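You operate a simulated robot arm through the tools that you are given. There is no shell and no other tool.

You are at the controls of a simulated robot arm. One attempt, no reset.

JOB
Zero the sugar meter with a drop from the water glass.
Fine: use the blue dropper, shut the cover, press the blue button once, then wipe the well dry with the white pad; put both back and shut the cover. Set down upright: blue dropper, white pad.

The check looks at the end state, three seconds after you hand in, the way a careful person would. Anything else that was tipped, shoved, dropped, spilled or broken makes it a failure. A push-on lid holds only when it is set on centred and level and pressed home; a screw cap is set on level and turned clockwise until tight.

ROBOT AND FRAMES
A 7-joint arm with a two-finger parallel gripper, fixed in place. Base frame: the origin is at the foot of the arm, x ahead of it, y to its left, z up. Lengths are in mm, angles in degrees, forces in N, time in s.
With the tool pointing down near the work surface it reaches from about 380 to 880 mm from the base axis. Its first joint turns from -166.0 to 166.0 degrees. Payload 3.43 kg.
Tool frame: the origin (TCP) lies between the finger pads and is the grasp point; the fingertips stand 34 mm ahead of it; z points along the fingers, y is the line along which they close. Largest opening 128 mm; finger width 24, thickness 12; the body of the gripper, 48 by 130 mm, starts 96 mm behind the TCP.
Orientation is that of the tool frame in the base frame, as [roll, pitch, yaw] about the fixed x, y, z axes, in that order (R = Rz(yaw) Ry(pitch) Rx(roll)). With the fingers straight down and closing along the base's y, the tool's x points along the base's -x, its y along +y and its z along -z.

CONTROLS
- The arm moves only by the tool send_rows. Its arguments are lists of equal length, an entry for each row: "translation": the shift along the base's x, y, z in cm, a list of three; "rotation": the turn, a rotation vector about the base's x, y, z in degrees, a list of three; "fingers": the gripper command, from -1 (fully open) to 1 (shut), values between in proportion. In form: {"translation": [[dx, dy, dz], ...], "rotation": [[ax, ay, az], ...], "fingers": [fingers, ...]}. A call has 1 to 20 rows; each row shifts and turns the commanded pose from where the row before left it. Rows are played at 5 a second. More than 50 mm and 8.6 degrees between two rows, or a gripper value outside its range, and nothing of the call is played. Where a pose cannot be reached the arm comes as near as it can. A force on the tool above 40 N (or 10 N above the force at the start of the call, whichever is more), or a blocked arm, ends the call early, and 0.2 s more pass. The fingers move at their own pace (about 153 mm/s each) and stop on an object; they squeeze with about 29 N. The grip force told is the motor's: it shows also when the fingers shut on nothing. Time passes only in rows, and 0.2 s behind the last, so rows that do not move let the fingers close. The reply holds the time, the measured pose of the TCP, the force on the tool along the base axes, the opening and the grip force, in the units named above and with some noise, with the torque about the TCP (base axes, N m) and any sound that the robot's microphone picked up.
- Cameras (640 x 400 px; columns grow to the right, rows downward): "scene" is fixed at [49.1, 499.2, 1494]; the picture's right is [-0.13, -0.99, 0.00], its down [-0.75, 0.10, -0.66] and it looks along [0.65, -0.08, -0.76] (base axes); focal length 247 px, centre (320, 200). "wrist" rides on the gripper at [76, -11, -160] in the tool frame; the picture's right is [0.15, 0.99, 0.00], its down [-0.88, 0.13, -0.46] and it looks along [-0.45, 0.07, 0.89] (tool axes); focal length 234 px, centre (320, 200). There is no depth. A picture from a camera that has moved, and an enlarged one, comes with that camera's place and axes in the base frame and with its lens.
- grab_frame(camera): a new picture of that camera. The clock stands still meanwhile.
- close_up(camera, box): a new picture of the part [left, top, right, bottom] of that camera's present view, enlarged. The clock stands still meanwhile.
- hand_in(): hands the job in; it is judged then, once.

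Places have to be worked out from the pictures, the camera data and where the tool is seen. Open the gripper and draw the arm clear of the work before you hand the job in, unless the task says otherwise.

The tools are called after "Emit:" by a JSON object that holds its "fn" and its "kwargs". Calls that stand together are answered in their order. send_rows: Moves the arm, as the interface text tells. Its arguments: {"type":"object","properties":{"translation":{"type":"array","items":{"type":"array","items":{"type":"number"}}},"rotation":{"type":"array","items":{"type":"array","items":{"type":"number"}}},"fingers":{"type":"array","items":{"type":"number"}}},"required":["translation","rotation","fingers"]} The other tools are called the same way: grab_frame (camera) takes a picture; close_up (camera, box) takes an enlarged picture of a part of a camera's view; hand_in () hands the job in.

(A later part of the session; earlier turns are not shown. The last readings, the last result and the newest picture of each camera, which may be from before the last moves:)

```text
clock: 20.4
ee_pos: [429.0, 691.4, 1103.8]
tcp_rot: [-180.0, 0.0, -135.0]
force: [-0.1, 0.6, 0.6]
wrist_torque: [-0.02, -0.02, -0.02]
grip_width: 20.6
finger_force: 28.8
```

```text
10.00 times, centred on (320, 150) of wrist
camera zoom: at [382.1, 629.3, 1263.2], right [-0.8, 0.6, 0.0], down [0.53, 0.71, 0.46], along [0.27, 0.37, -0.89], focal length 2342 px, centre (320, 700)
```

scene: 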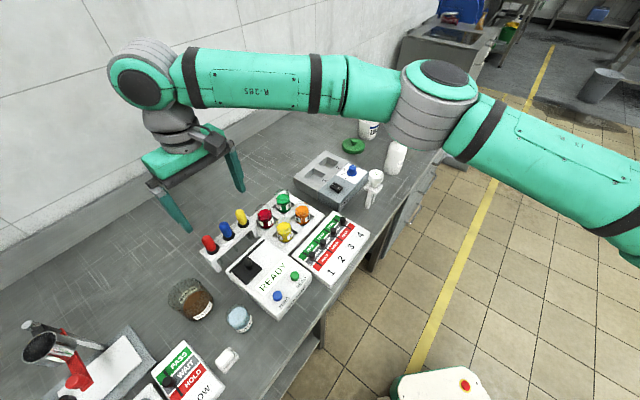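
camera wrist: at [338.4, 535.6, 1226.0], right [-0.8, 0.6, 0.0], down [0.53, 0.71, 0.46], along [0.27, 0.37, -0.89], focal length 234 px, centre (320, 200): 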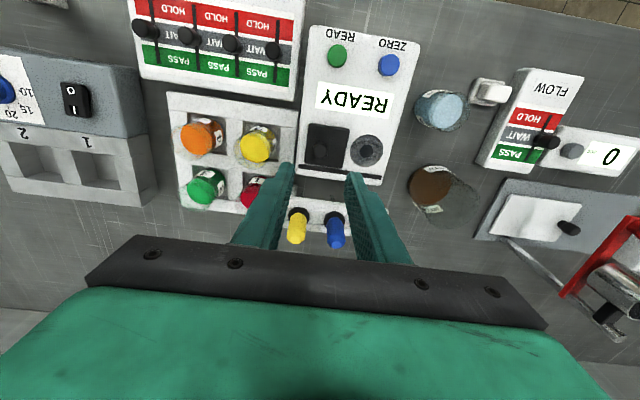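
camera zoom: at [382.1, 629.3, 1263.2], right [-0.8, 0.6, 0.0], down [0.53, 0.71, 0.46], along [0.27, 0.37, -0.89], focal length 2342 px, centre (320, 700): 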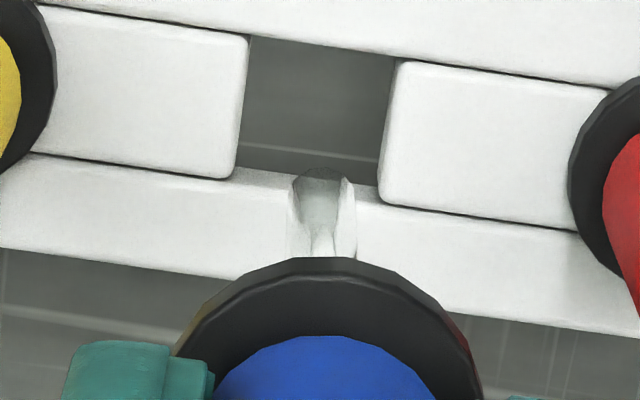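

Tip is roughly 130 mm below the TCP. I raise and carry the dropper over the water glass (≈232, 657) and look again.

Emit:
{"fn": "send_rows", "kwargs": {"translation": [[0, 0, 3.0], [-3.9, -0.68, 0], [-3.95, -0.68, 0], [-3.95, -0.68, 0], [-3.95, -0.68, 0], [-3.95, -0.68, 0], [0, 0, -2.0], [0, 0, 0]], "rotation": [[0, 0, 0], [0, 0, 0], [0, 0, 0], [0, 0, 0], [0, 0, 0], [0, 0, 0], [0, 0, 0], [0, 0, 0]], "fingers": [0.78, 0.78, 0.78, 0.78, 0.78, 0.78, 0.78, 0.78]}}

Emit:
{"fn": "grab_frame", "kwargs": {"camera": "wrist"}}

Emit:
{"fn": "close_up", "kwargs": {"camera": "wrist", "box": [272, 90, 368, 150]}}

Emit:
{"fn": "close_up", "kwargs": {"camera": "scene", "box": [160, 240, 320, 340]}}

```text
clock: 22.2
ee_pos: [231.6, 655.4, 1114.9]
tcp_rot: [180.0, 0.1, -134.9]
force: [0.5, -0.2, -0.1]
wrist_torque: [0.04, -0.01, 0.0]
grip_width: 20.8
finger_force: 28.8
```

```text
taken
camera wrist: at [186.0, 593.9, 1273.6], right [-0.8, 0.6, 0.0], down [0.53, 0.71, 0.46], along [0.27, 0.37, -0.89], focal length 234 px, centre (320, 200)
```

wrist: 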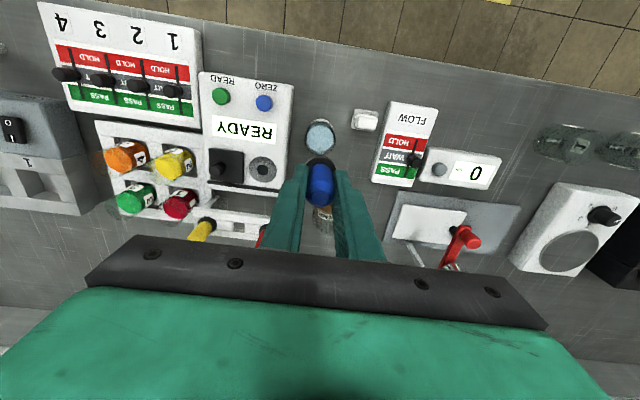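

```text
6.67 times, centred on (320, 120) of wrist
camera zoom: at [186.0, 593.9, 1273.6], right [-0.8, 0.6, 0.0], down [0.53, 0.71, 0.46], along [0.27, 0.37, -0.89], focal length 1561 px, centre (320, 733)
```

zoom: 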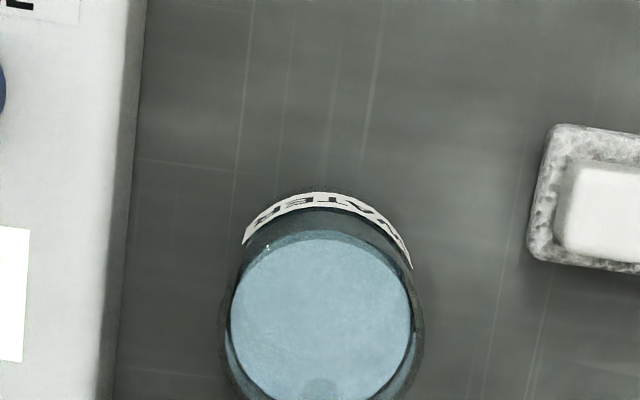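

```text
4.00 times, centred on (240, 290) of scene
camera zoom: at [49.1, 499.2, 1494.0], right [-0.13, -0.99, 0.0], down [-0.75, 0.1, -0.66], along [0.65, -0.08, -0.76], focal length 987 px, centre (640, -160)
```

zoom: 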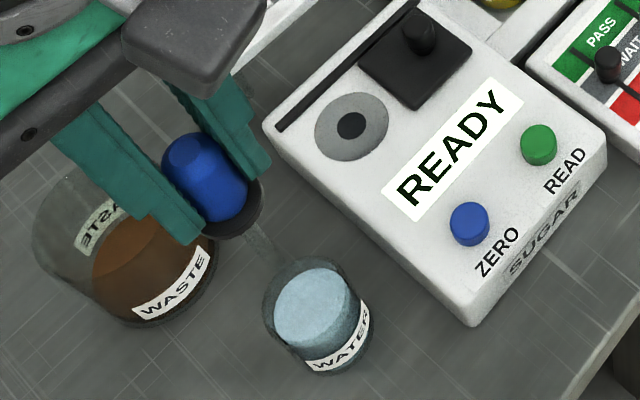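

Glass centre refines to (231.6, 656.5), directly under the tip. Holding the bulb squeezed, I lower 80 mm so the tip goes ~10–20 mm into the water.

Emit:
{"fn": "send_rows", "kwargs": {"translation": [[0, 0.1, -2.0], [0, 0, -2.0], [0, 0, -2.0], [0, 0, -1.0], [0, 0, -1.0], [0, 0, 0]], "rotation": [[0, 0, 0], [0, 0, 0], [0, 0, 0], [0, 0, 0], [0, 0, 0], [0, 0, 0]], "fingers": [0.78, 0.78, 0.78, 0.78, 0.78, 0.78]}}

Emit:
{"fn": "close_up", "kwargs": {"camera": "wrist", "box": [240, 100, 400, 200]}}

Emit:
{"fn": "close_up", "kwargs": {"camera": "scene", "box": [180, 260, 300, 335]}}

```text
clock: 23.6
ee_pos: [230.5, 655.4, 1032.0]
tcp_rot: [180.0, 0.1, -134.9]
force: [0.9, 0.1, 0.1]
wrist_torque: [0.01, 0.03, 0.02]
grip_width: 20.3
finger_force: 28.7
```

```text
4.00 times, centred on (320, 150) of wrist
camera zoom: at [184.8, 594.6, 1192.6], right [-0.8, 0.6, 0.0], down [0.53, 0.71, 0.46], along [0.27, 0.37, -0.89], focal length 937 px, centre (320, 400)
```

zoom: 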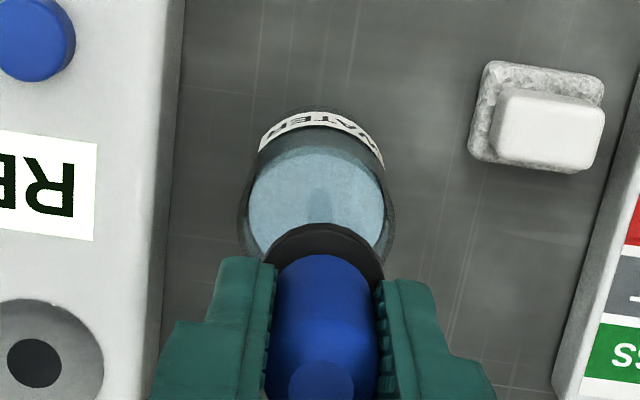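

```text
5.33 times, centred on (240, 298) of scene
camera zoom: at [49.1, 499.2, 1494.0], right [-0.13, -0.99, 0.0], down [-0.75, 0.1, -0.66], along [0.65, -0.08, -0.76], focal length 1316 px, centre (747, -320)
```

zoom: 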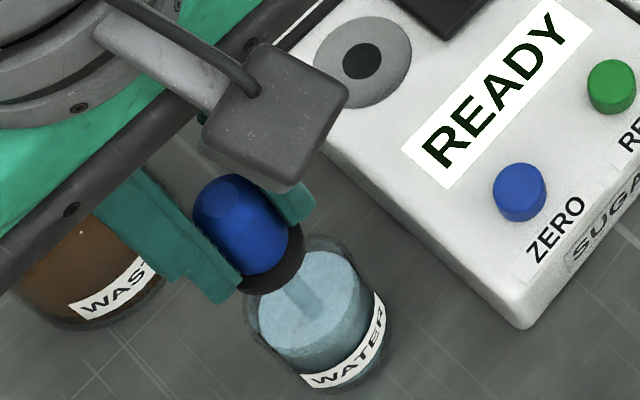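

The tip is well under the surface. I relax the grip to let it draw, keeping light contact.

Emit:
{"fn": "send_rows", "kwargs": {"translation": [[0, 0, 0], [0, 0, 0], [0, 0, 0], [0, 0, 0]], "rotation": [[0, 0, 0], [0, 0, 0], [0, 0, 0], [0, 0, 0]], "fingers": [0.675, 0.672, 0.67, 0.67]}}

Emit:
{"fn": "close_up", "kwargs": {"camera": "wrist", "box": [240, 100, 400, 200]}}

Emit:
{"fn": "close_up", "kwargs": {"camera": "scene", "box": [180, 260, 300, 335]}}

```text
clock: 24.6
ee_pos: [231.4, 656.0, 1033.8]
tcp_rot: [180.0, 0.0, -135.0]
force: [0.3, 0.7, -0.8]
wrist_torque: [-0.02, -0.01, 0.0]
grip_width: 21.8
finger_force: 11.5
```

```text
4.00 times, centred on (320, 150) of wrist
camera zoom: at [184.8, 594.6, 1192.8], right [-0.8, 0.6, 0.0], down [0.53, 0.71, 0.46], along [0.27, 0.37, -0.89], focal length 937 px, centre (320, 400)
```

zoom: 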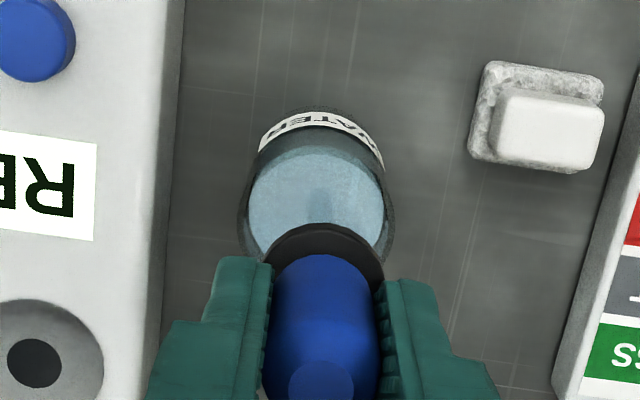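

```text
5.33 times, centred on (240, 298) of scene
camera zoom: at [49.1, 499.2, 1494.0], right [-0.13, -0.99, 0.0], down [-0.75, 0.1, -0.66], along [0.65, -0.08, -0.76], focal length 1316 px, centre (747, -320)
```

zoom: 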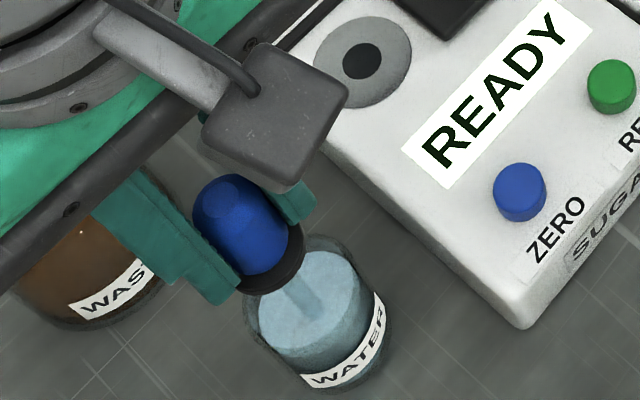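

Force dropped to 11.5 N and the tube appearance lightened, as if it filled. I lift slowly at the same hold and look at the tube.

Emit:
{"fn": "send_rows", "kwargs": {"translation": [[0, 0, 0.5], [0, 0, 1.5], [0, 0, 2.0], [0, 0, 2.0], [0, 0, 2.0], [0, 0, 1.0], [0, 0, 0]], "rotation": [[0, 0, 0], [0, 0, 0], [0, 0, 0], [0, 0, 0], [0, 0, 0], [0, 0, 0], [0, 0, 0]], "fingers": [0.67, 0.67, 0.67, 0.67, 0.67, 0.67, 0.67]}}

Emit:
{"fn": "close_up", "kwargs": {"camera": "wrist", "box": [272, 120, 368, 180]}}

Emit:
{"fn": "close_up", "kwargs": {"camera": "scene", "box": [180, 260, 300, 335]}}

```text
clock: 26.2
ee_pos: [230.6, 657.7, 1123.4]
tcp_rot: [-180.0, 0.0, -135.0]
force: [-0.8, 0.5, 0.0]
wrist_torque: [0.01, -0.03, 0.0]
grip_width: 21.7
finger_force: 1.0
```

```text
6.67 times, centred on (320, 150) of wrist
camera zoom: at [184.8, 594.6, 1282.6], right [-0.8, 0.6, 0.0], down [0.53, 0.71, 0.46], along [0.27, 0.37, -0.89], focal length 1561 px, centre (320, 533)
```

zoom: 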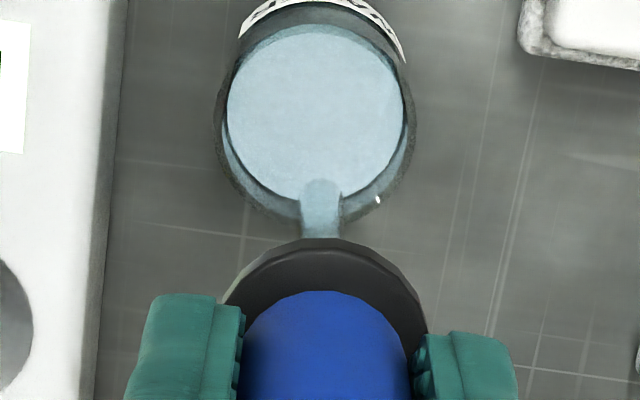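

```text
5.33 times, centred on (240, 298) of scene
camera zoom: at [49.1, 499.2, 1494.0], right [-0.13, -0.99, 0.0], down [-0.75, 0.1, -0.66], along [0.65, -0.08, -0.76], focal length 1316 px, centre (747, -320)
```

zoom: 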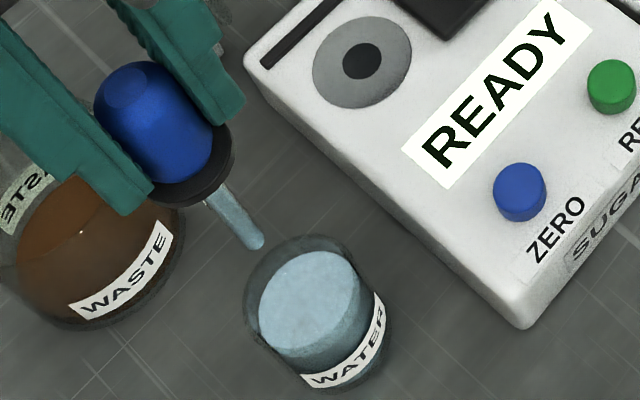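

The tube is visibly filled with water; tip ≈135 mm below the TCP, well centre ≈(338.8, 643.4, 910). Keeping the light hold, I carry it gently over the well.

Emit:
{"fn": "send_rows", "kwargs": {"translation": [[1.0, -0.13, 0], [2.0, -0.25, 0], [2.5, -0.3, 0], [2.5, -0.3, 0], [1.8, -0.2, 0], [1.0, -0.1, 0], [0, 0, 0]], "rotation": [[0, 0, 0], [0, 0, 0], [0, 0, 0], [0, 0, 0], [0, 0, 0], [0, 0, 0], [0, 0, 0]], "fingers": [0.67, 0.67, 0.67, 0.67, 0.67, 0.67, 0.67]}}

Emit:
{"fn": "close_up", "kwargs": {"camera": "wrist", "box": [240, 100, 400, 200]}}

Emit:
{"fn": "close_up", "kwargs": {"camera": "scene", "box": [180, 190, 340, 290]}}

```text
clock: 27.8
ee_pos: [337.9, 642.9, 1125.1]
tcp_rot: [180.0, 0.0, -134.9]
force: [0.6, 0.6, 1.0]
wrist_torque: [0.02, 0.01, -0.03]
grip_width: 21.8
finger_force: 1.5
```

```text
4.00 times, centred on (320, 150) of wrist
camera zoom: at [291.5, 582.3, 1284.4], right [-0.8, 0.6, 0.0], down [0.53, 0.71, 0.46], along [0.27, 0.37, -0.89], focal length 937 px, centre (320, 400)
```

zoom: 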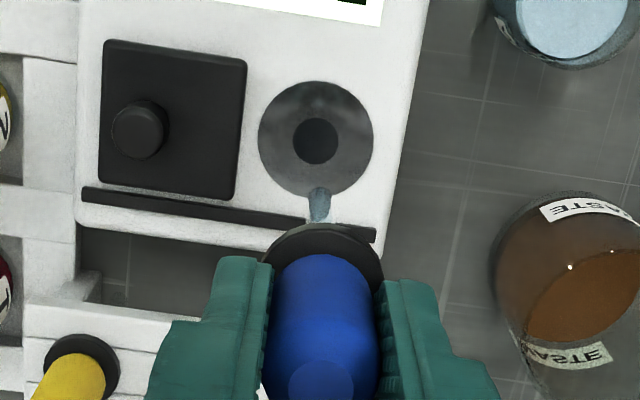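

```text
4.00 times, centred on (260, 240) of scene
camera zoom: at [49.1, 499.2, 1494.0], right [-0.13, -0.99, 0.0], down [-0.75, 0.1, -0.66], along [0.65, -0.08, -0.76], focal length 987 px, centre (560, 40)
```

zoom: 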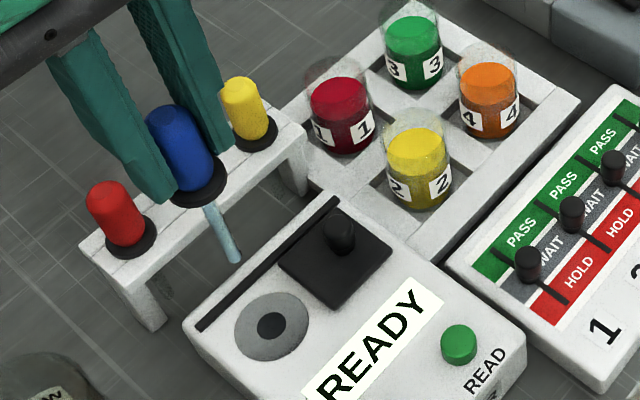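

Well at (339, 643.9), the TCP is within 1.5 mm of it. I lower slowly so the tip is ~10–15 mm above the well.

Emit:
{"fn": "send_rows", "kwargs": {"translation": [[0.13, 0.03, -1.0], [0, 0, -2.0], [0, 0, -2.0], [0, 0, -1.0], [0, 0, -0.7], [0, 0, 0]], "rotation": [[0, 0, 0], [0, 0, 0], [0, 0, 0], [0, 0, 0], [0, 0, 0], [0, 0, 0]], "fingers": [0.67, 0.67, 0.67, 0.67, 0.67, 0.67]}}

Emit:
{"fn": "close_up", "kwargs": {"camera": "wrist", "box": [240, 100, 400, 200]}}

Emit:
{"fn": "close_up", "kwargs": {"camera": "scene", "box": [180, 200, 340, 300]}}

```text
clock: 29.2
ee_pos: [341.9, 643.9, 1056.4]
tcp_rot: [180.0, 0.0, -135.0]
force: [0.5, -0.4, -1.5]
wrist_torque: [-0.03, -0.01, -0.01]
grip_width: 21.8
finger_force: 11.6
```

```text
4.00 times, centred on (320, 150) of wrist
camera zoom: at [295.1, 582.4, 1216.1], right [-0.8, 0.6, 0.0], down [0.53, 0.71, 0.46], along [0.27, 0.37, -0.89], focal length 937 px, centre (320, 400)
```

zoom: 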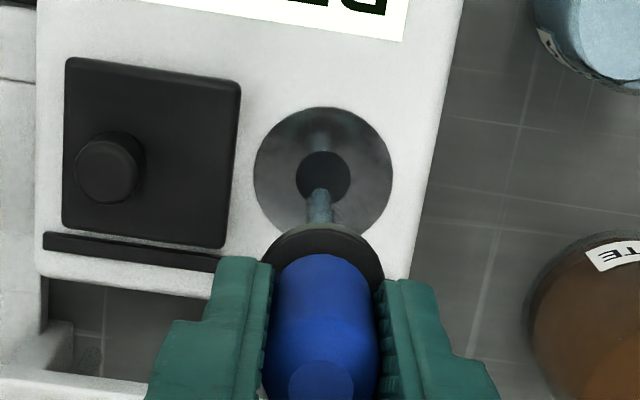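

```text
4.00 times, centred on (260, 250) of scene
camera zoom: at [49.1, 499.2, 1494.0], right [-0.13, -0.99, 0.0], down [-0.75, 0.1, -0.66], along [0.65, -0.08, -0.76], focal length 987 px, centre (560, 0)
```

zoom: 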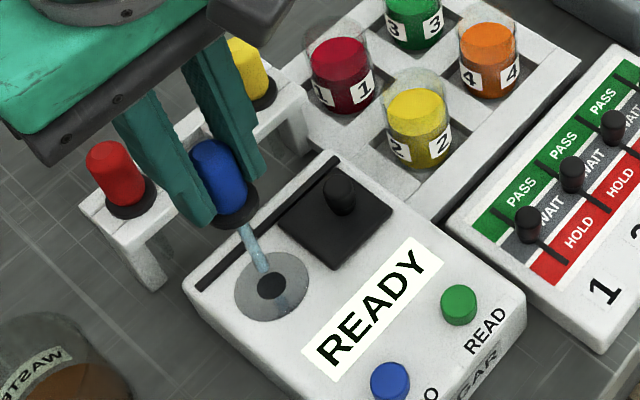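

Tip is ~10 mm above the well but ~2.5 mm off; I nudge it back and then give a light squeeze.

Emit:
{"fn": "send_rows", "kwargs": {"translation": [[-0.23, -0.09, -0.3], [0, 0, 0], [0, 0, 0]], "rotation": [[0, 0, 0], [0, 0, 0], [0, 0, 0]], "fingers": [0.67, 0.67, 0.67]}}

Emit:
{"fn": "close_up", "kwargs": {"camera": "wrist", "box": [272, 120, 368, 180]}}

Emit:
{"fn": "close_up", "kwargs": {"camera": "scene", "box": [216, 240, 296, 290]}}

```text
clock: 30.0
ee_pos: [338.1, 642.8, 1054.2]
tcp_rot: [-179.9, 0.0, -134.9]
force: [0.3, 0.0, 1.1]
wrist_torque: [0.0, -0.01, -0.01]
grip_width: 21.6
finger_force: 24.3
```

```text
6.67 times, centred on (320, 150) of wrist
camera zoom: at [292.5, 581.6, 1214.0], right [-0.8, 0.6, 0.0], down [0.53, 0.71, 0.46], along [0.27, 0.37, -0.89], focal length 1561 px, centre (320, 533)
```

zoom: 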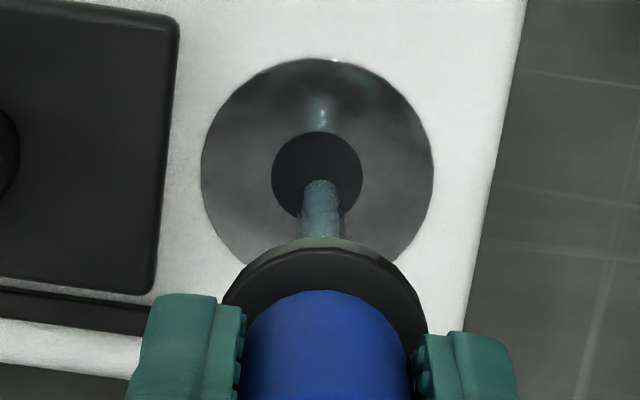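

```text
8.00 times, centred on (256, 265) of scene
camera zoom: at [49.1, 499.2, 1494.0], right [-0.13, -0.99, 0.0], down [-0.75, 0.1, -0.66], along [0.65, -0.08, -0.76], focal length 1974 px, centre (832, -320)
```

zoom: 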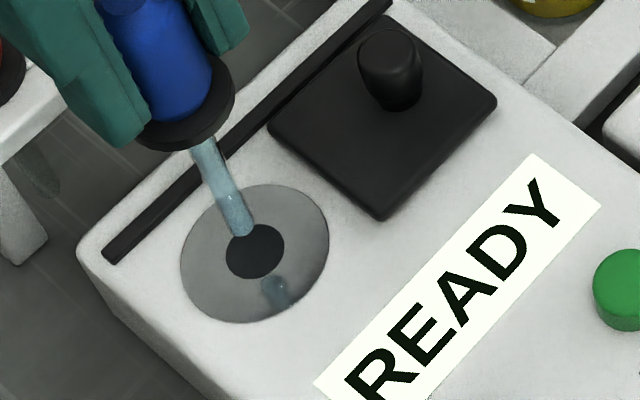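

Aligned over the hole and still full. Now a short squeeze, then check the well.

Emit:
{"fn": "send_rows", "kwargs": {"translation": [[0, 0, 0], [0, 0, 0]], "rotation": [[0, 0, 0], [0, 0, 0]], "fingers": [0.685, 0.685]}}

Emit:
{"fn": "close_up", "kwargs": {"camera": "wrist", "box": [272, 120, 368, 180]}}

Emit:
{"fn": "close_up", "kwargs": {"camera": "scene", "box": [216, 240, 296, 290]}}

```text
clock: 30.6
ee_pos: [338.7, 642.4, 1054.9]
tcp_rot: [179.9, 0.0, -135.1]
force: [0.4, 0.6, 1.3]
wrist_torque: [-0.01, 0.01, -0.02]
grip_width: 21.4
finger_force: 1.6
```

```text
6.67 times, centred on (320, 150) of wrist
camera zoom: at [292.5, 581.6, 1214.1], right [-0.8, 0.6, 0.0], down [0.53, 0.71, 0.46], along [0.27, 0.37, -0.89], focal length 1561 px, centre (320, 533)
```

zoom: 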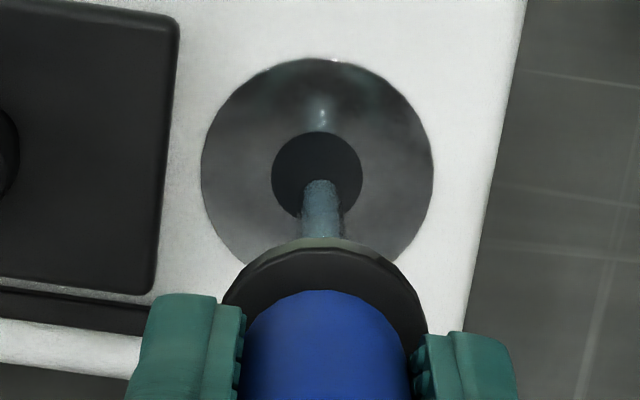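

```text
8.00 times, centred on (256, 265) of scene
camera zoom: at [49.1, 499.2, 1494.0], right [-0.13, -0.99, 0.0], down [-0.75, 0.1, -0.66], along [0.65, -0.08, -0.76], focal length 1974 px, centre (832, -320)
```

zoom: 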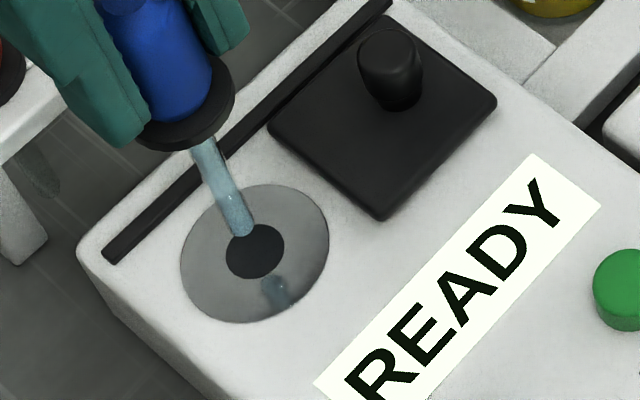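

No drop yet. I squeeze a little further (0.70).

Emit:
{"fn": "send_rows", "kwargs": {"translation": [[0, 0, 0], [0, 0, 0]], "rotation": [[0, 0, 0], [0, 0, 0]], "fingers": [0.7, 0.7]}}

Emit:
{"fn": "close_up", "kwargs": {"camera": "wrist", "box": [272, 120, 368, 180]}}

Emit:
{"fn": "close_up", "kwargs": {"camera": "scene", "box": [216, 240, 296, 290]}}

```text
clock: 31.2
ee_pos: [338.6, 643.4, 1054.1]
tcp_rot: [-180.0, 0.1, -135.0]
force: [-0.1, -0.3, 0.1]
wrist_torque: [-0.01, 0.0, 0.0]
grip_width: 20.9
finger_force: 28.9
```

```text
6.67 times, centred on (320, 150) of wrist
camera zoom: at [292.5, 581.6, 1214.1], right [-0.8, 0.6, 0.0], down [0.53, 0.71, 0.46], along [0.27, 0.37, -0.89], focal length 1561 px, centre (320, 533)
```

zoom: 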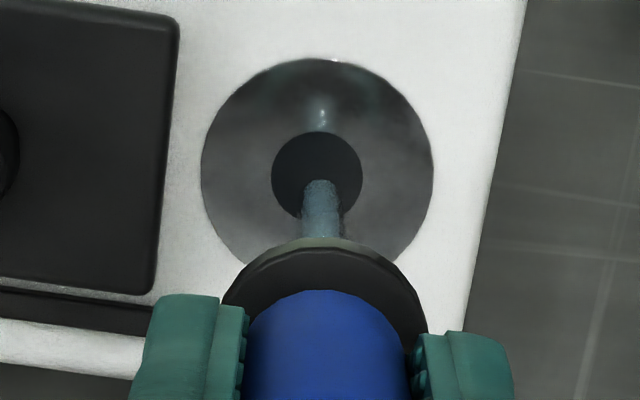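

```text
8.00 times, centred on (256, 265) of scene
camera zoom: at [49.1, 499.2, 1494.0], right [-0.13, -0.99, 0.0], down [-0.75, 0.1, -0.66], along [0.65, -0.08, -0.76], focal length 1974 px, centre (832, -320)
```

zoom: 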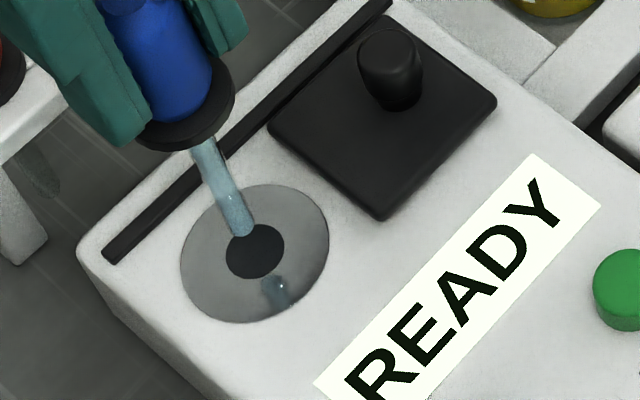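

Still no drop; next 0.78, as the full squeeze was before drawing.

Emit:
{"fn": "send_rows", "kwargs": {"translation": [[0, 0, 0], [0, 0, 0]], "rotation": [[0, 0, 0], [0, 0, 0]], "fingers": [0.74, 0.78]}}

Emit:
{"fn": "close_up", "kwargs": {"camera": "wrist", "box": [272, 120, 368, 180]}}

Emit:
{"fn": "close_up", "kwargs": {"camera": "scene", "box": [216, 240, 296, 290]}}

```text
clock: 31.8
ee_pos: [339.3, 644.9, 1054.1]
tcp_rot: [179.9, 0.0, -135.0]
force: [-0.8, 0.9, 0.6]
wrist_torque: [-0.01, 0.01, 0.02]
grip_width: 20.6
finger_force: 29.0
```

```text
6.67 times, centred on (320, 150) of wrist
camera zoom: at [292.5, 581.6, 1214.1], right [-0.8, 0.6, 0.0], down [0.53, 0.71, 0.46], along [0.27, 0.37, -0.89], focal length 1561 px, centre (320, 533)
```

zoom: 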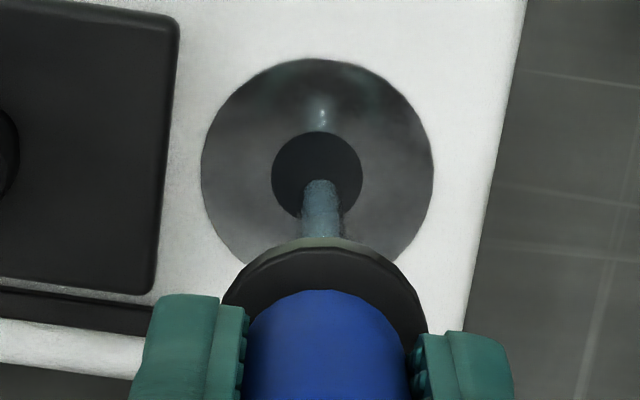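

```text
8.00 times, centred on (256, 265) of scene
camera zoom: at [49.1, 499.2, 1494.0], right [-0.13, -0.99, 0.0], down [-0.75, 0.1, -0.66], along [0.65, -0.08, -0.76], focal length 1974 px, centre (832, -320)
```

zoom: 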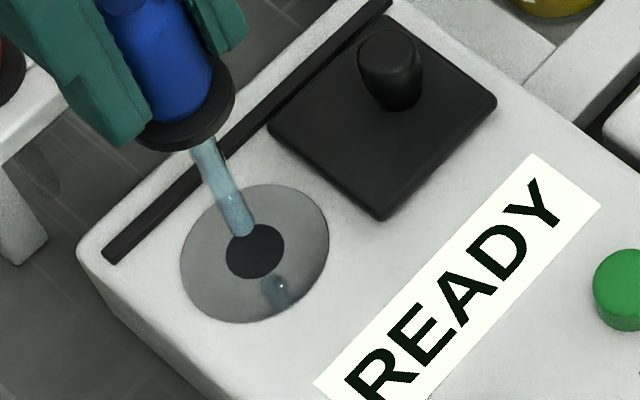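

Nothing yet. The tip may need to be closer: I lower 5 mm, keeping the squeeze.

Emit:
{"fn": "send_rows", "kwargs": {"translation": [[0, 0, -0.3], [0, 0, -0.2], [0, 0, 0]], "rotation": [[0, 0, 0], [0, 0, 0], [0, 0, 0]], "fingers": [0.78, 0.78, 0.78]}}

Emit:
{"fn": "close_up", "kwargs": {"camera": "wrist", "box": [272, 120, 368, 180]}}

Emit:
{"fn": "close_up", "kwargs": {"camera": "scene", "box": [216, 240, 296, 290]}}

```text
clock: 32.6
ee_pos: [337.9, 642.6, 1049.4]
tcp_rot: [-179.9, 0.0, -135.0]
force: [0.2, 0.1, -0.7]
wrist_torque: [-0.01, -0.02, 0.03]
grip_width: 20.5
finger_force: 28.6
```

```text
6.67 times, centred on (320, 150) of wrist
camera zoom: at [292.0, 581.1, 1208.8], right [-0.8, 0.6, 0.0], down [0.53, 0.71, 0.46], along [0.27, 0.37, -0.89], focal length 1561 px, centre (320, 533)
```

zoom: 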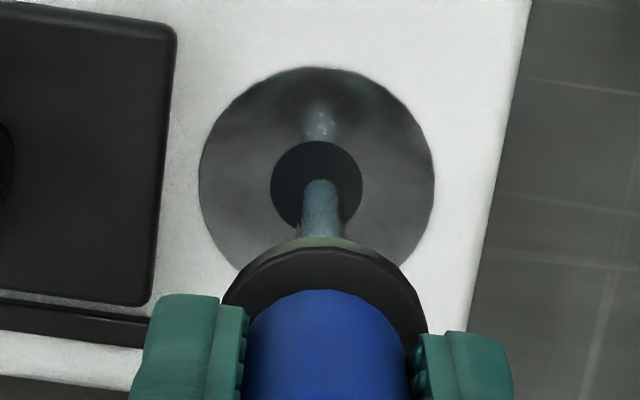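

```text
8.00 times, centred on (256, 265) of scene
camera zoom: at [49.1, 499.2, 1494.0], right [-0.13, -0.99, 0.0], down [-0.75, 0.1, -0.66], along [0.65, -0.08, -0.76], focal length 1974 px, centre (832, -320)
```

zoom: 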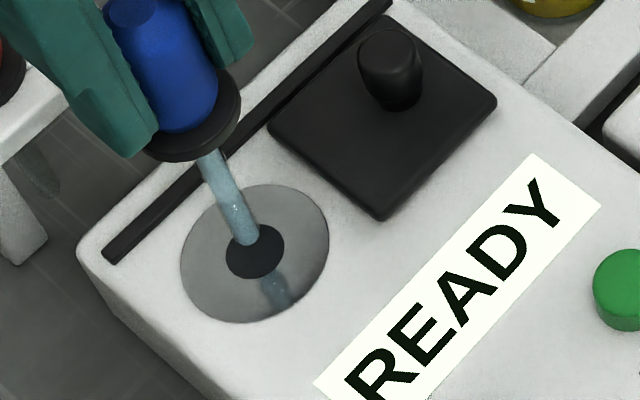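

Still full. I squeeze harder in steps (0.85, then 0.92), watching the microphone and the well.

Emit:
{"fn": "send_rows", "kwargs": {"translation": [[0, 0, 0], [0, 0, 0]], "rotation": [[0, 0, 0], [0, 0, 0]], "fingers": [0.85, 0.85]}}

Emit:
{"fn": "close_up", "kwargs": {"camera": "wrist", "box": [272, 120, 368, 180]}}

```text
clock: 33.2
ee_pos: [338.0, 641.9, 1049.4]
tcp_rot: [180.0, 0.0, -135.0]
force: [0.5, 0.3, 0.1]
wrist_torque: [-0.02, 0.02, -0.01]
grip_width: 20.7
finger_force: 29.0
```

```text
6.67 times, centred on (320, 150) of wrist
camera zoom: at [292.1, 581.1, 1208.8], right [-0.8, 0.6, 0.0], down [0.53, 0.71, 0.46], along [0.27, 0.37, -0.89], focal length 1561 px, centre (320, 533)
```

zoom: 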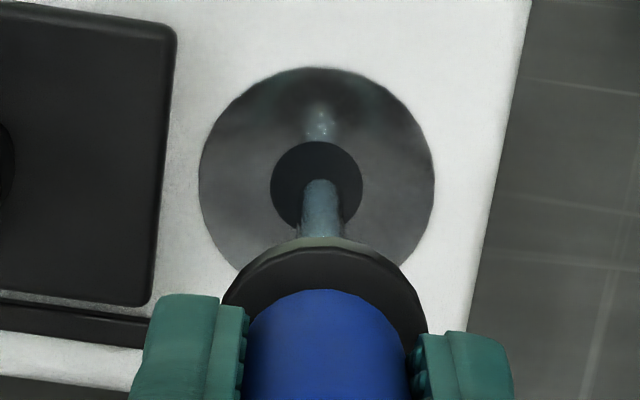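

Emit:
{"fn": "send_rows", "kwargs": {"translation": [[0, 0, 0], [0, 0, 0], [0, 0, 0]], "rotation": [[0, 0, 0], [0, 0, 0], [0, 0, 0]], "fingers": [0.95, 1.0, 1.0]}}

Emit:
{"fn": "close_up", "kwargs": {"camera": "wrist", "box": [272, 120, 368, 180]}}

Emit:
{"fn": "close_up", "kwargs": {"camera": "scene", "box": [216, 240, 296, 290]}}

```text
clock: 34.0
ee_pos: [337.9, 643.1, 1049.5]
tcp_rot: [179.9, 0.0, -135.1]
force: [0.7, -0.3, -0.2]
wrist_torque: [0.02, -0.02, 0.01]
grip_width: 20.8
finger_force: 28.9
```

```text
6.67 times, centred on (320, 150) of wrist
camera zoom: at [292.1, 581.1, 1208.8], right [-0.8, 0.6, 0.0], down [0.53, 0.71, 0.46], along [0.27, 0.37, -0.89], focal length 1561 px, centre (320, 533)
```

zoom: 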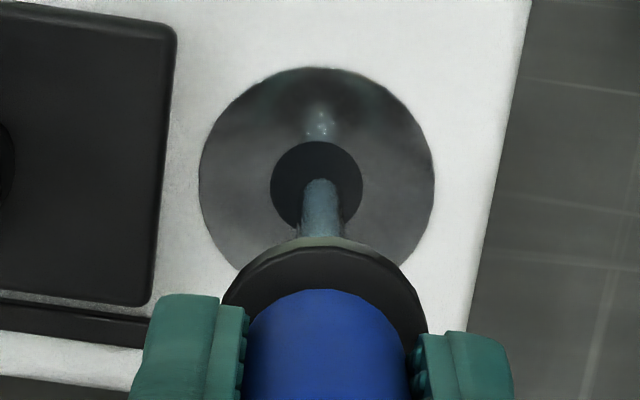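

```text
8.00 times, centred on (256, 265) of scene
camera zoom: at [49.1, 499.2, 1494.0], right [-0.13, -0.99, 0.0], down [-0.75, 0.1, -0.66], along [0.65, -0.08, -0.76], focal length 1974 px, centre (832, -320)
```

zoom: 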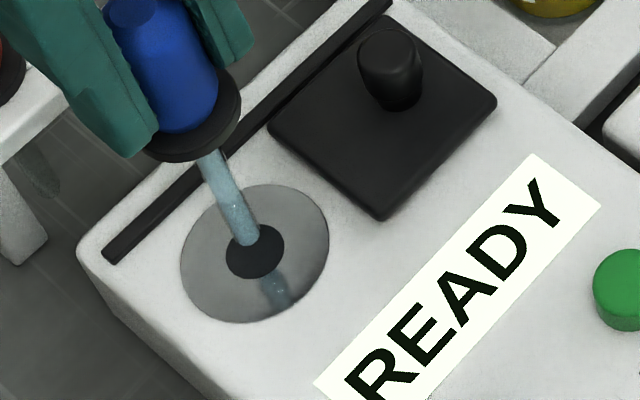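

Squeezing alone does nothing; probably the tip must reach down to the well. I lower 3 mm more and check.

Emit:
{"fn": "send_rows", "kwargs": {"translation": [[0, 0, -0.15], [0, 0, -0.15], [0, 0, 0]], "rotation": [[0, 0, 0], [0, 0, 0], [0, 0, 0]], "fingers": [0.78, 0.78, 0.78]}}

Emit:
{"fn": "close_up", "kwargs": {"camera": "wrist", "box": [272, 120, 368, 180]}}

Emit:
{"fn": "close_up", "kwargs": {"camera": "scene", "box": [216, 240, 296, 290]}}

```text
clock: 34.8
ee_pos: [339.8, 642.1, 1046.7]
tcp_rot: [180.0, 0.1, -135.1]
force: [-0.6, 0.0, -1.1]
wrist_torque: [0.02, 0.02, 0.03]
grip_width: 20.7
finger_force: 28.5
```

```text
6.67 times, centred on (320, 150) of wrist
camera zoom: at [292.0, 580.7, 1205.9], right [-0.8, 0.6, 0.0], down [0.53, 0.71, 0.46], along [0.27, 0.37, -0.89], focal length 1561 px, centre (320, 533)
```

zoom: 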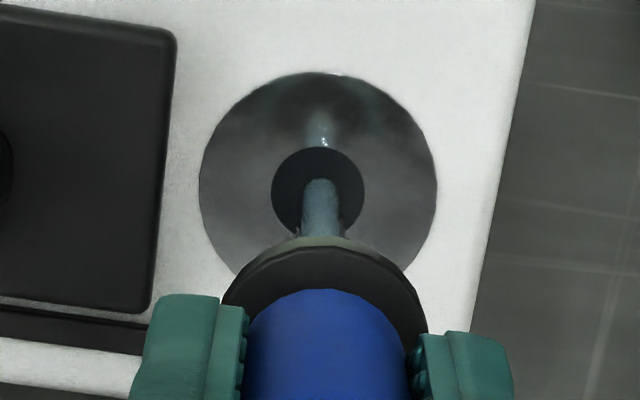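

```text
8.00 times, centred on (256, 265) of scene
camera zoom: at [49.1, 499.2, 1494.0], right [-0.13, -0.99, 0.0], down [-0.75, 0.1, -0.66], along [0.65, -0.08, -0.76], focal length 1974 px, centre (832, -320)
```

zoom: 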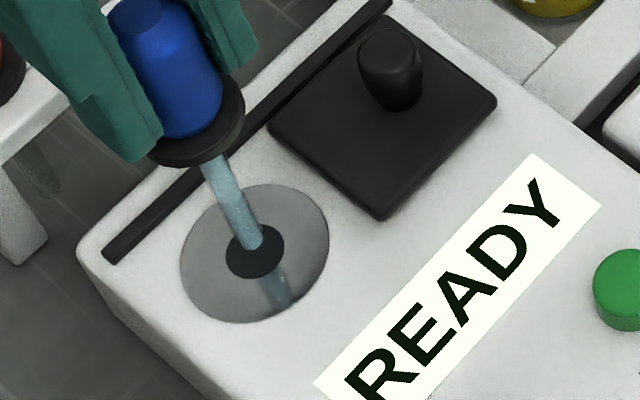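

The tip is now almost at the well surface. Another 2 mm.

Emit:
{"fn": "send_rows", "kwargs": {"translation": [[0, 0, -0.1], [0, 0, -0.1], [0, 0, 0]], "rotation": [[0, 0, 0], [0, 0, 0], [0, 0, 0]], "fingers": [0.78, 0.78, 0.78]}}

Emit:
{"fn": "close_up", "kwargs": {"camera": "wrist", "box": [272, 120, 368, 180]}}

Emit:
{"fn": "close_up", "kwargs": {"camera": "scene", "box": [216, 240, 296, 290]}}

```text
clock: 35.6
ee_pos: [337.5, 642.9, 1044.3]
tcp_rot: [-180.0, 0.0, -135.0]
force: [0.3, 1.0, -0.3]
wrist_torque: [0.02, -0.02, 0.0]
grip_width: 20.8
finger_force: 29.2
```

```text
6.67 times, centred on (320, 150) of wrist
camera zoom: at [291.8, 580.8, 1203.5], right [-0.8, 0.6, 0.0], down [0.53, 0.71, 0.46], along [0.27, 0.37, -0.89], focal length 1561 px, centre (320, 533)
```

zoom: 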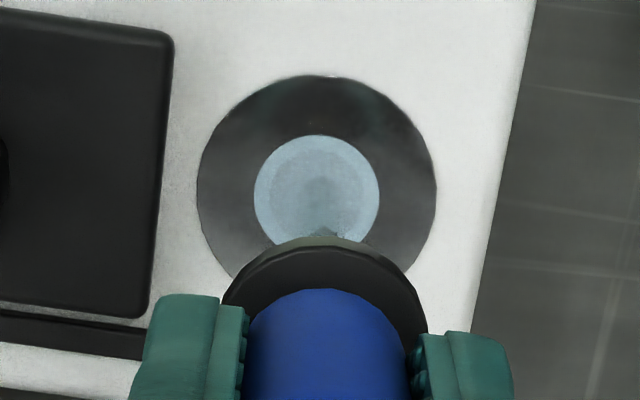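

```text
8.00 times, centred on (256, 265) of scene
camera zoom: at [49.1, 499.2, 1494.0], right [-0.13, -0.99, 0.0], down [-0.75, 0.1, -0.66], along [0.65, -0.08, -0.76], focal length 1974 px, centre (832, -320)
```

zoom: 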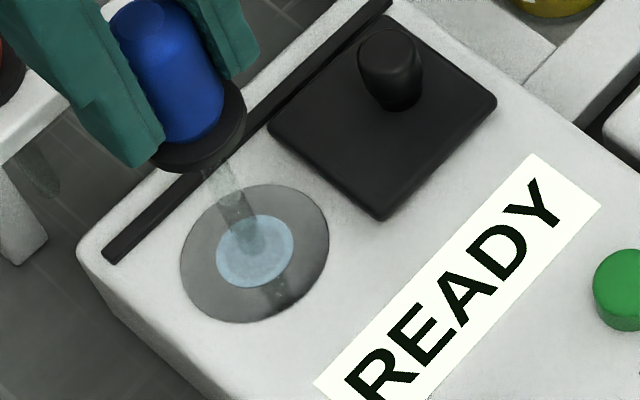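

A blue drop now fills the well and the tube emptied. I lift straight up, keeping the squeeze, and bring the dropper back above its rack hole.

Emit:
{"fn": "send_rows", "kwargs": {"translation": [[0, 0, 1.0], [0, 0, 3.0], [0, 0, 4.0], [0, 0, 2.0], [2.3, 1.2, 0], [3.4, 1.8, 0], [3.4, 1.8, 0], [0, 0, 0], [0, 0, 0]], "rotation": [[0, 0, 0], [0, 0, 0], [0, 0, 0], [0, 0, 0], [0, 0, 0], [0, 0, 0], [0, 0, 0], [0, 0, 0], [0, 0, 0]], "fingers": [0.78, 0.78, 0.78, 0.78, 0.78, 0.78, 0.78, 0.78, 0.78]}}

Emit:
{"fn": "close_up", "kwargs": {"camera": "wrist", "box": [272, 100, 368, 160]}}

Emit:
{"fn": "close_up", "kwargs": {"camera": "scene", "box": [180, 190, 340, 290]}}

```text
clock: 37.6
ee_pos: [431.2, 689.7, 1143.5]
tcp_rot: [179.9, -0.1, -135.1]
force: [0.3, 0.4, -0.4]
wrist_torque: [-0.01, -0.01, -0.01]
grip_width: 19.3
finger_force: 28.7
```

```text
6.67 times, centred on (320, 130) of wrist
camera zoom: at [384.8, 628.0, 1302.9], right [-0.8, 0.6, 0.0], down [0.53, 0.71, 0.46], along [0.27, 0.37, -0.89], focal length 1561 px, centre (320, 667)
```

zoom: 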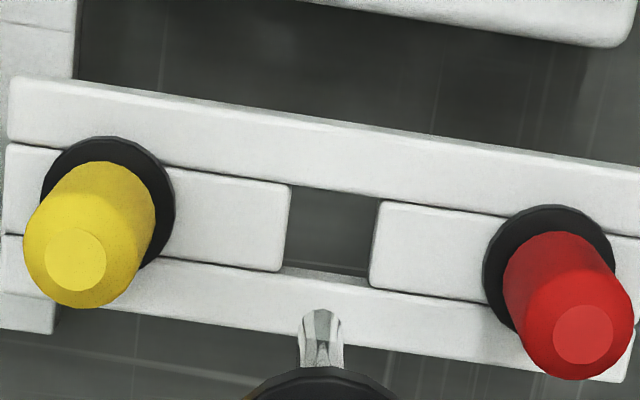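

```text
4.00 times, centred on (260, 240) of scene
camera zoom: at [49.1, 499.2, 1494.0], right [-0.13, -0.99, 0.0], down [-0.75, 0.1, -0.66], along [0.65, -0.08, -0.76], focal length 987 px, centre (560, 40)
```

zoom: 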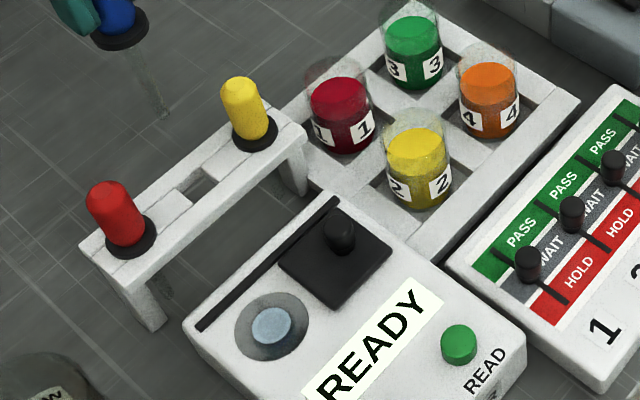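

The drop sits in the well. I correct by (−2.3, +0.9) mm to match the pick-up pose and lower until the tip is just above the hole.

Emit:
{"fn": "send_rows", "kwargs": {"translation": [[-0.23, 0.09, -1.0], [0, 0, -2.0], [0, 0, -1.8], [0, 0, 0]], "rotation": [[0, 0, 0], [0, 0, 0], [0, 0, 0], [0, 0, 0]], "fingers": [0.78, 0.78, 0.78, 0.78]}}

Emit:
{"fn": "close_up", "kwargs": {"camera": "wrist", "box": [272, 120, 368, 180]}}

Emit:
{"fn": "close_up", "kwargs": {"camera": "scene", "box": [190, 190, 270, 240]}}

```text
clock: 38.6
ee_pos: [427.1, 693.1, 1096.4]
tcp_rot: [-179.9, 0.0, -135.0]
force: [-0.1, 1.0, 0.4]
wrist_torque: [0.06, 0.01, -0.02]
grip_width: 18.9
finger_force: 29.4
```

```text
6.67 times, centred on (320, 150) of wrist
camera zoom: at [380.8, 631.0, 1255.8], right [-0.8, 0.6, 0.0], down [0.53, 0.71, 0.46], along [0.27, 0.37, -0.89], focal length 1561 px, centre (320, 533)
```

zoom: 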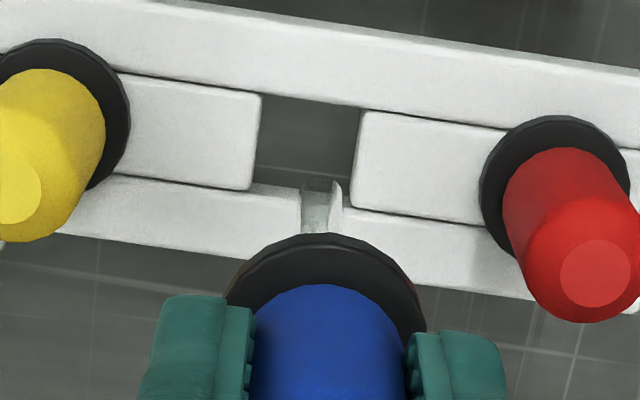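

```text
8.00 times, centred on (230, 215) of scene
camera zoom: at [49.1, 499.2, 1494.0], right [-0.13, -0.99, 0.0], down [-0.75, 0.1, -0.66], along [0.65, -0.08, -0.76], focal length 1974 px, centre (1040, 80)
```

zoom: 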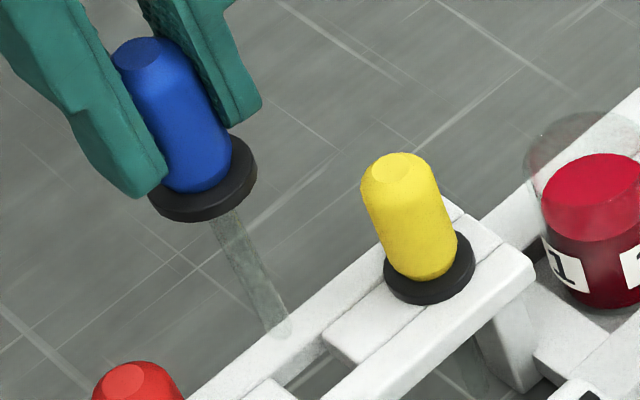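

Emit:
{"fn": "send_rows", "kwargs": {"translation": [[0.17, -0.21, 0], [0, 0, 0], [0, 0, 0]], "rotation": [[0, 0, 0], [0, 0, 0], [0, 0, 0]], "fingers": [0.78, 0.78, 0.78]}}

Emit:
{"fn": "close_up", "kwargs": {"camera": "wrist", "box": [272, 120, 368, 180]}}

Emit:
{"fn": "close_up", "kwargs": {"camera": "scene", "box": [190, 190, 270, 240]}}

```text
clock: 39.4
ee_pos: [428.7, 690.1, 1096.4]
tcp_rot: [-180.0, 0.0, -135.1]
force: [0.5, 0.6, -0.2]
wrist_torque: [-0.02, -0.02, 0.02]
grip_width: 19.2
finger_force: 28.8
```

```text
6.67 times, centred on (320, 150) of wrist
camera zoom: at [382.3, 629.5, 1255.7], right [-0.8, 0.6, 0.0], down [0.53, 0.71, 0.46], along [0.27, 0.37, -0.89], focal length 1561 px, centre (320, 533)
```

zoom: 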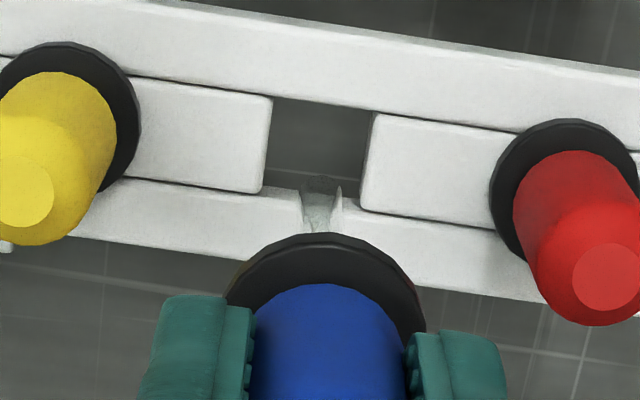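

```text
8.00 times, centred on (230, 215) of scene
camera zoom: at [49.1, 499.2, 1494.0], right [-0.13, -0.99, 0.0], down [-0.75, 0.1, -0.66], along [0.65, -0.08, -0.76], focal length 1974 px, centre (1040, 80)
```

zoom: 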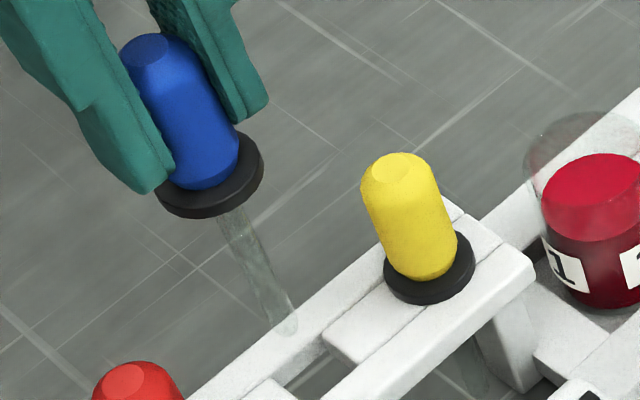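

Vertical and aligned with the pick-up pose to within 0.6 mm. I lower it into the hole to the original height (TCP ≈991.5).

Emit:
{"fn": "send_rows", "kwargs": {"translation": [[0, -0.03, -1.5], [0, 0, -1.5], [0, 0, -2.0], [0, 0, -2.0], [0, 0, -2.0], [0, 0, -1.0], [0, 0, 0]], "rotation": [[0, 0, 0], [0, 0, 0], [0, 0, 0], [0, 0, 0], [0, 0, 0], [0, 0, 0], [0, 0, 0]], "fingers": [0.78, 0.78, 0.78, 0.78, 0.78, 0.78, 0.78]}}

Emit:
{"fn": "close_up", "kwargs": {"camera": "wrist", "box": [240, 120, 400, 220]}}

Emit:
{"fn": "close_up", "kwargs": {"camera": "scene", "box": [180, 190, 300, 265]}}

```text
clock: 41.0
ee_pos: [429.3, 689.3, 996.4]
tcp_rot: [180.0, -0.1, -135.0]
force: [-0.6, -0.2, 2.5]
wrist_torque: [-0.07, -0.05, -0.02]
grip_width: 18.8
finger_force: 29.0
```

```text
4.00 times, centred on (320, 170) of wrist
camera zoom: at [382.4, 627.5, 1155.3], right [-0.8, 0.6, 0.0], down [0.53, 0.71, 0.46], along [0.27, 0.37, -0.89], focal length 937 px, centre (320, 320)
```

zoom: 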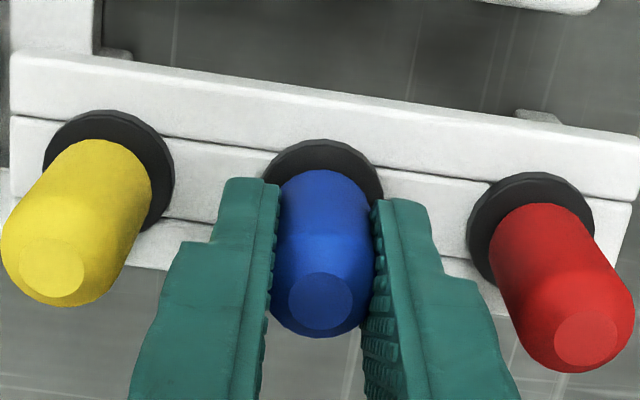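

```text
5.33 times, centred on (240, 228) of scene
camera zoom: at [49.1, 499.2, 1494.0], right [-0.13, -0.99, 0.0], down [-0.75, 0.1, -0.66], along [0.65, -0.08, -0.76], focal length 1316 px, centre (747, 53)
```

zoom: 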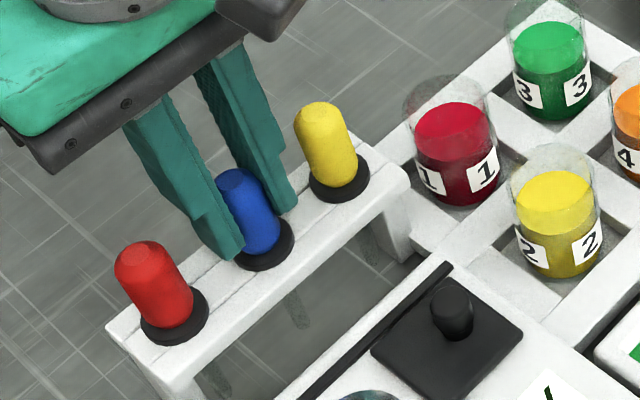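

It seems nearly seated (2.5 N upward). I lower another 2 mm and read the force.

Emit:
{"fn": "send_rows", "kwargs": {"translation": [[0, 0.1, -0.1], [0, 0, -0.1], [0, 0, 0]], "rotation": [[0, 0, 0], [0, 0, 0], [0, 0, 0]], "fingers": [0.78, 0.78, 0.78]}}

Emit:
{"fn": "close_up", "kwargs": {"camera": "wrist", "box": [272, 130, 368, 190]}}

```text
clock: 41.8
ee_pos: [427.9, 691.9, 995.2]
tcp_rot: [179.9, 0.1, -135.0]
force: [-1.8, -9.6, 18.5]
wrist_torque: [-0.41, 0.0, -0.04]
grip_width: 19.0
finger_force: 29.0
```

```text
6.67 times, centred on (320, 160) of wrist
camera zoom: at [382.3, 628.5, 1154.7], right [-0.8, 0.6, 0.0], down [0.53, 0.71, 0.46], along [0.27, 0.37, -0.89], focal length 1561 px, centre (320, 467)
```

zoom: 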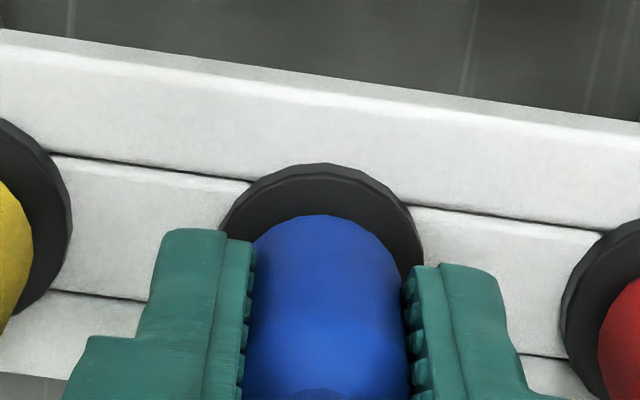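

Seated on the rack. I ease the load, open to 40 mm and rise straight up.

Emit:
{"fn": "send_rows", "kwargs": {"translation": [[0, -0.06, 0.15], [0, 0, 0], [0, 0, 0], [0, 0, 0], [0, 0, 1.0], [0, 0, 3.0], [0, 0, 4.0], [0, 0, 3.0], [0, 0, 0]], "rotation": [[0, 0, 0], [0, 0, 0], [0, 0, 0], [0, 0, 0], [0, 0, 0], [0, 0, 0], [0, 0, 0], [0, 0, 0], [0, 0, 0]], "fingers": [0.78, 0.6, 0.4, 0.37, 0.37, 0.37, 0.37, 0.37, 0.37]}}

Emit:
{"fn": "close_up", "kwargs": {"camera": "wrist", "box": [240, 100, 400, 200]}}

Emit:
{"fn": "close_up", "kwargs": {"camera": "scene", "box": [180, 190, 300, 265]}}

```text
clock: 43.8
ee_pos: [429.0, 686.0, 1106.2]
tcp_rot: [180.0, 0.0, -135.0]
force: [0.5, -0.6, -0.1]
wrist_torque: [0.01, 0.0, 0.01]
grip_width: 40.3
finger_force: 0.0
```

```text
4.00 times, centred on (320, 150) of wrist
camera zoom: at [382.9, 625.1, 1266.0], right [-0.8, 0.6, 0.0], down [0.53, 0.71, 0.46], along [0.27, 0.37, -0.89], focal length 937 px, centre (320, 400)
```

zoom: 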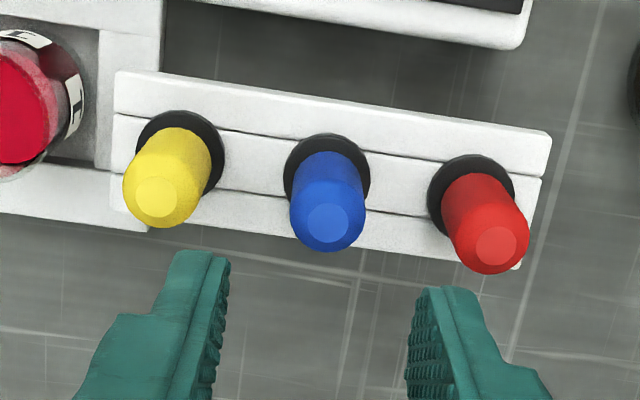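

```text
5.33 times, centred on (240, 228) of scene
camera zoom: at [49.1, 499.2, 1494.0], right [-0.13, -0.99, 0.0], down [-0.75, 0.1, -0.66], along [0.65, -0.08, -0.76], focal length 1316 px, centre (747, 53)
```

zoom: 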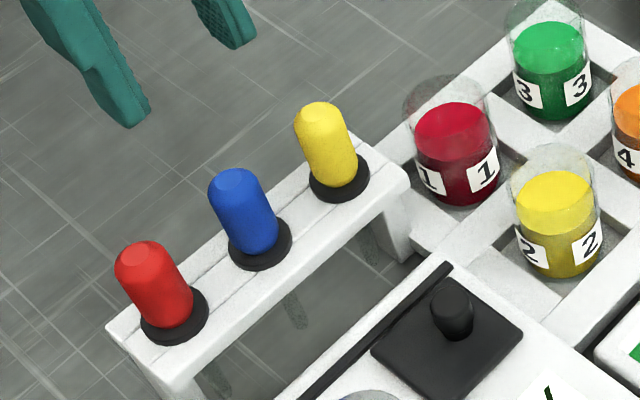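

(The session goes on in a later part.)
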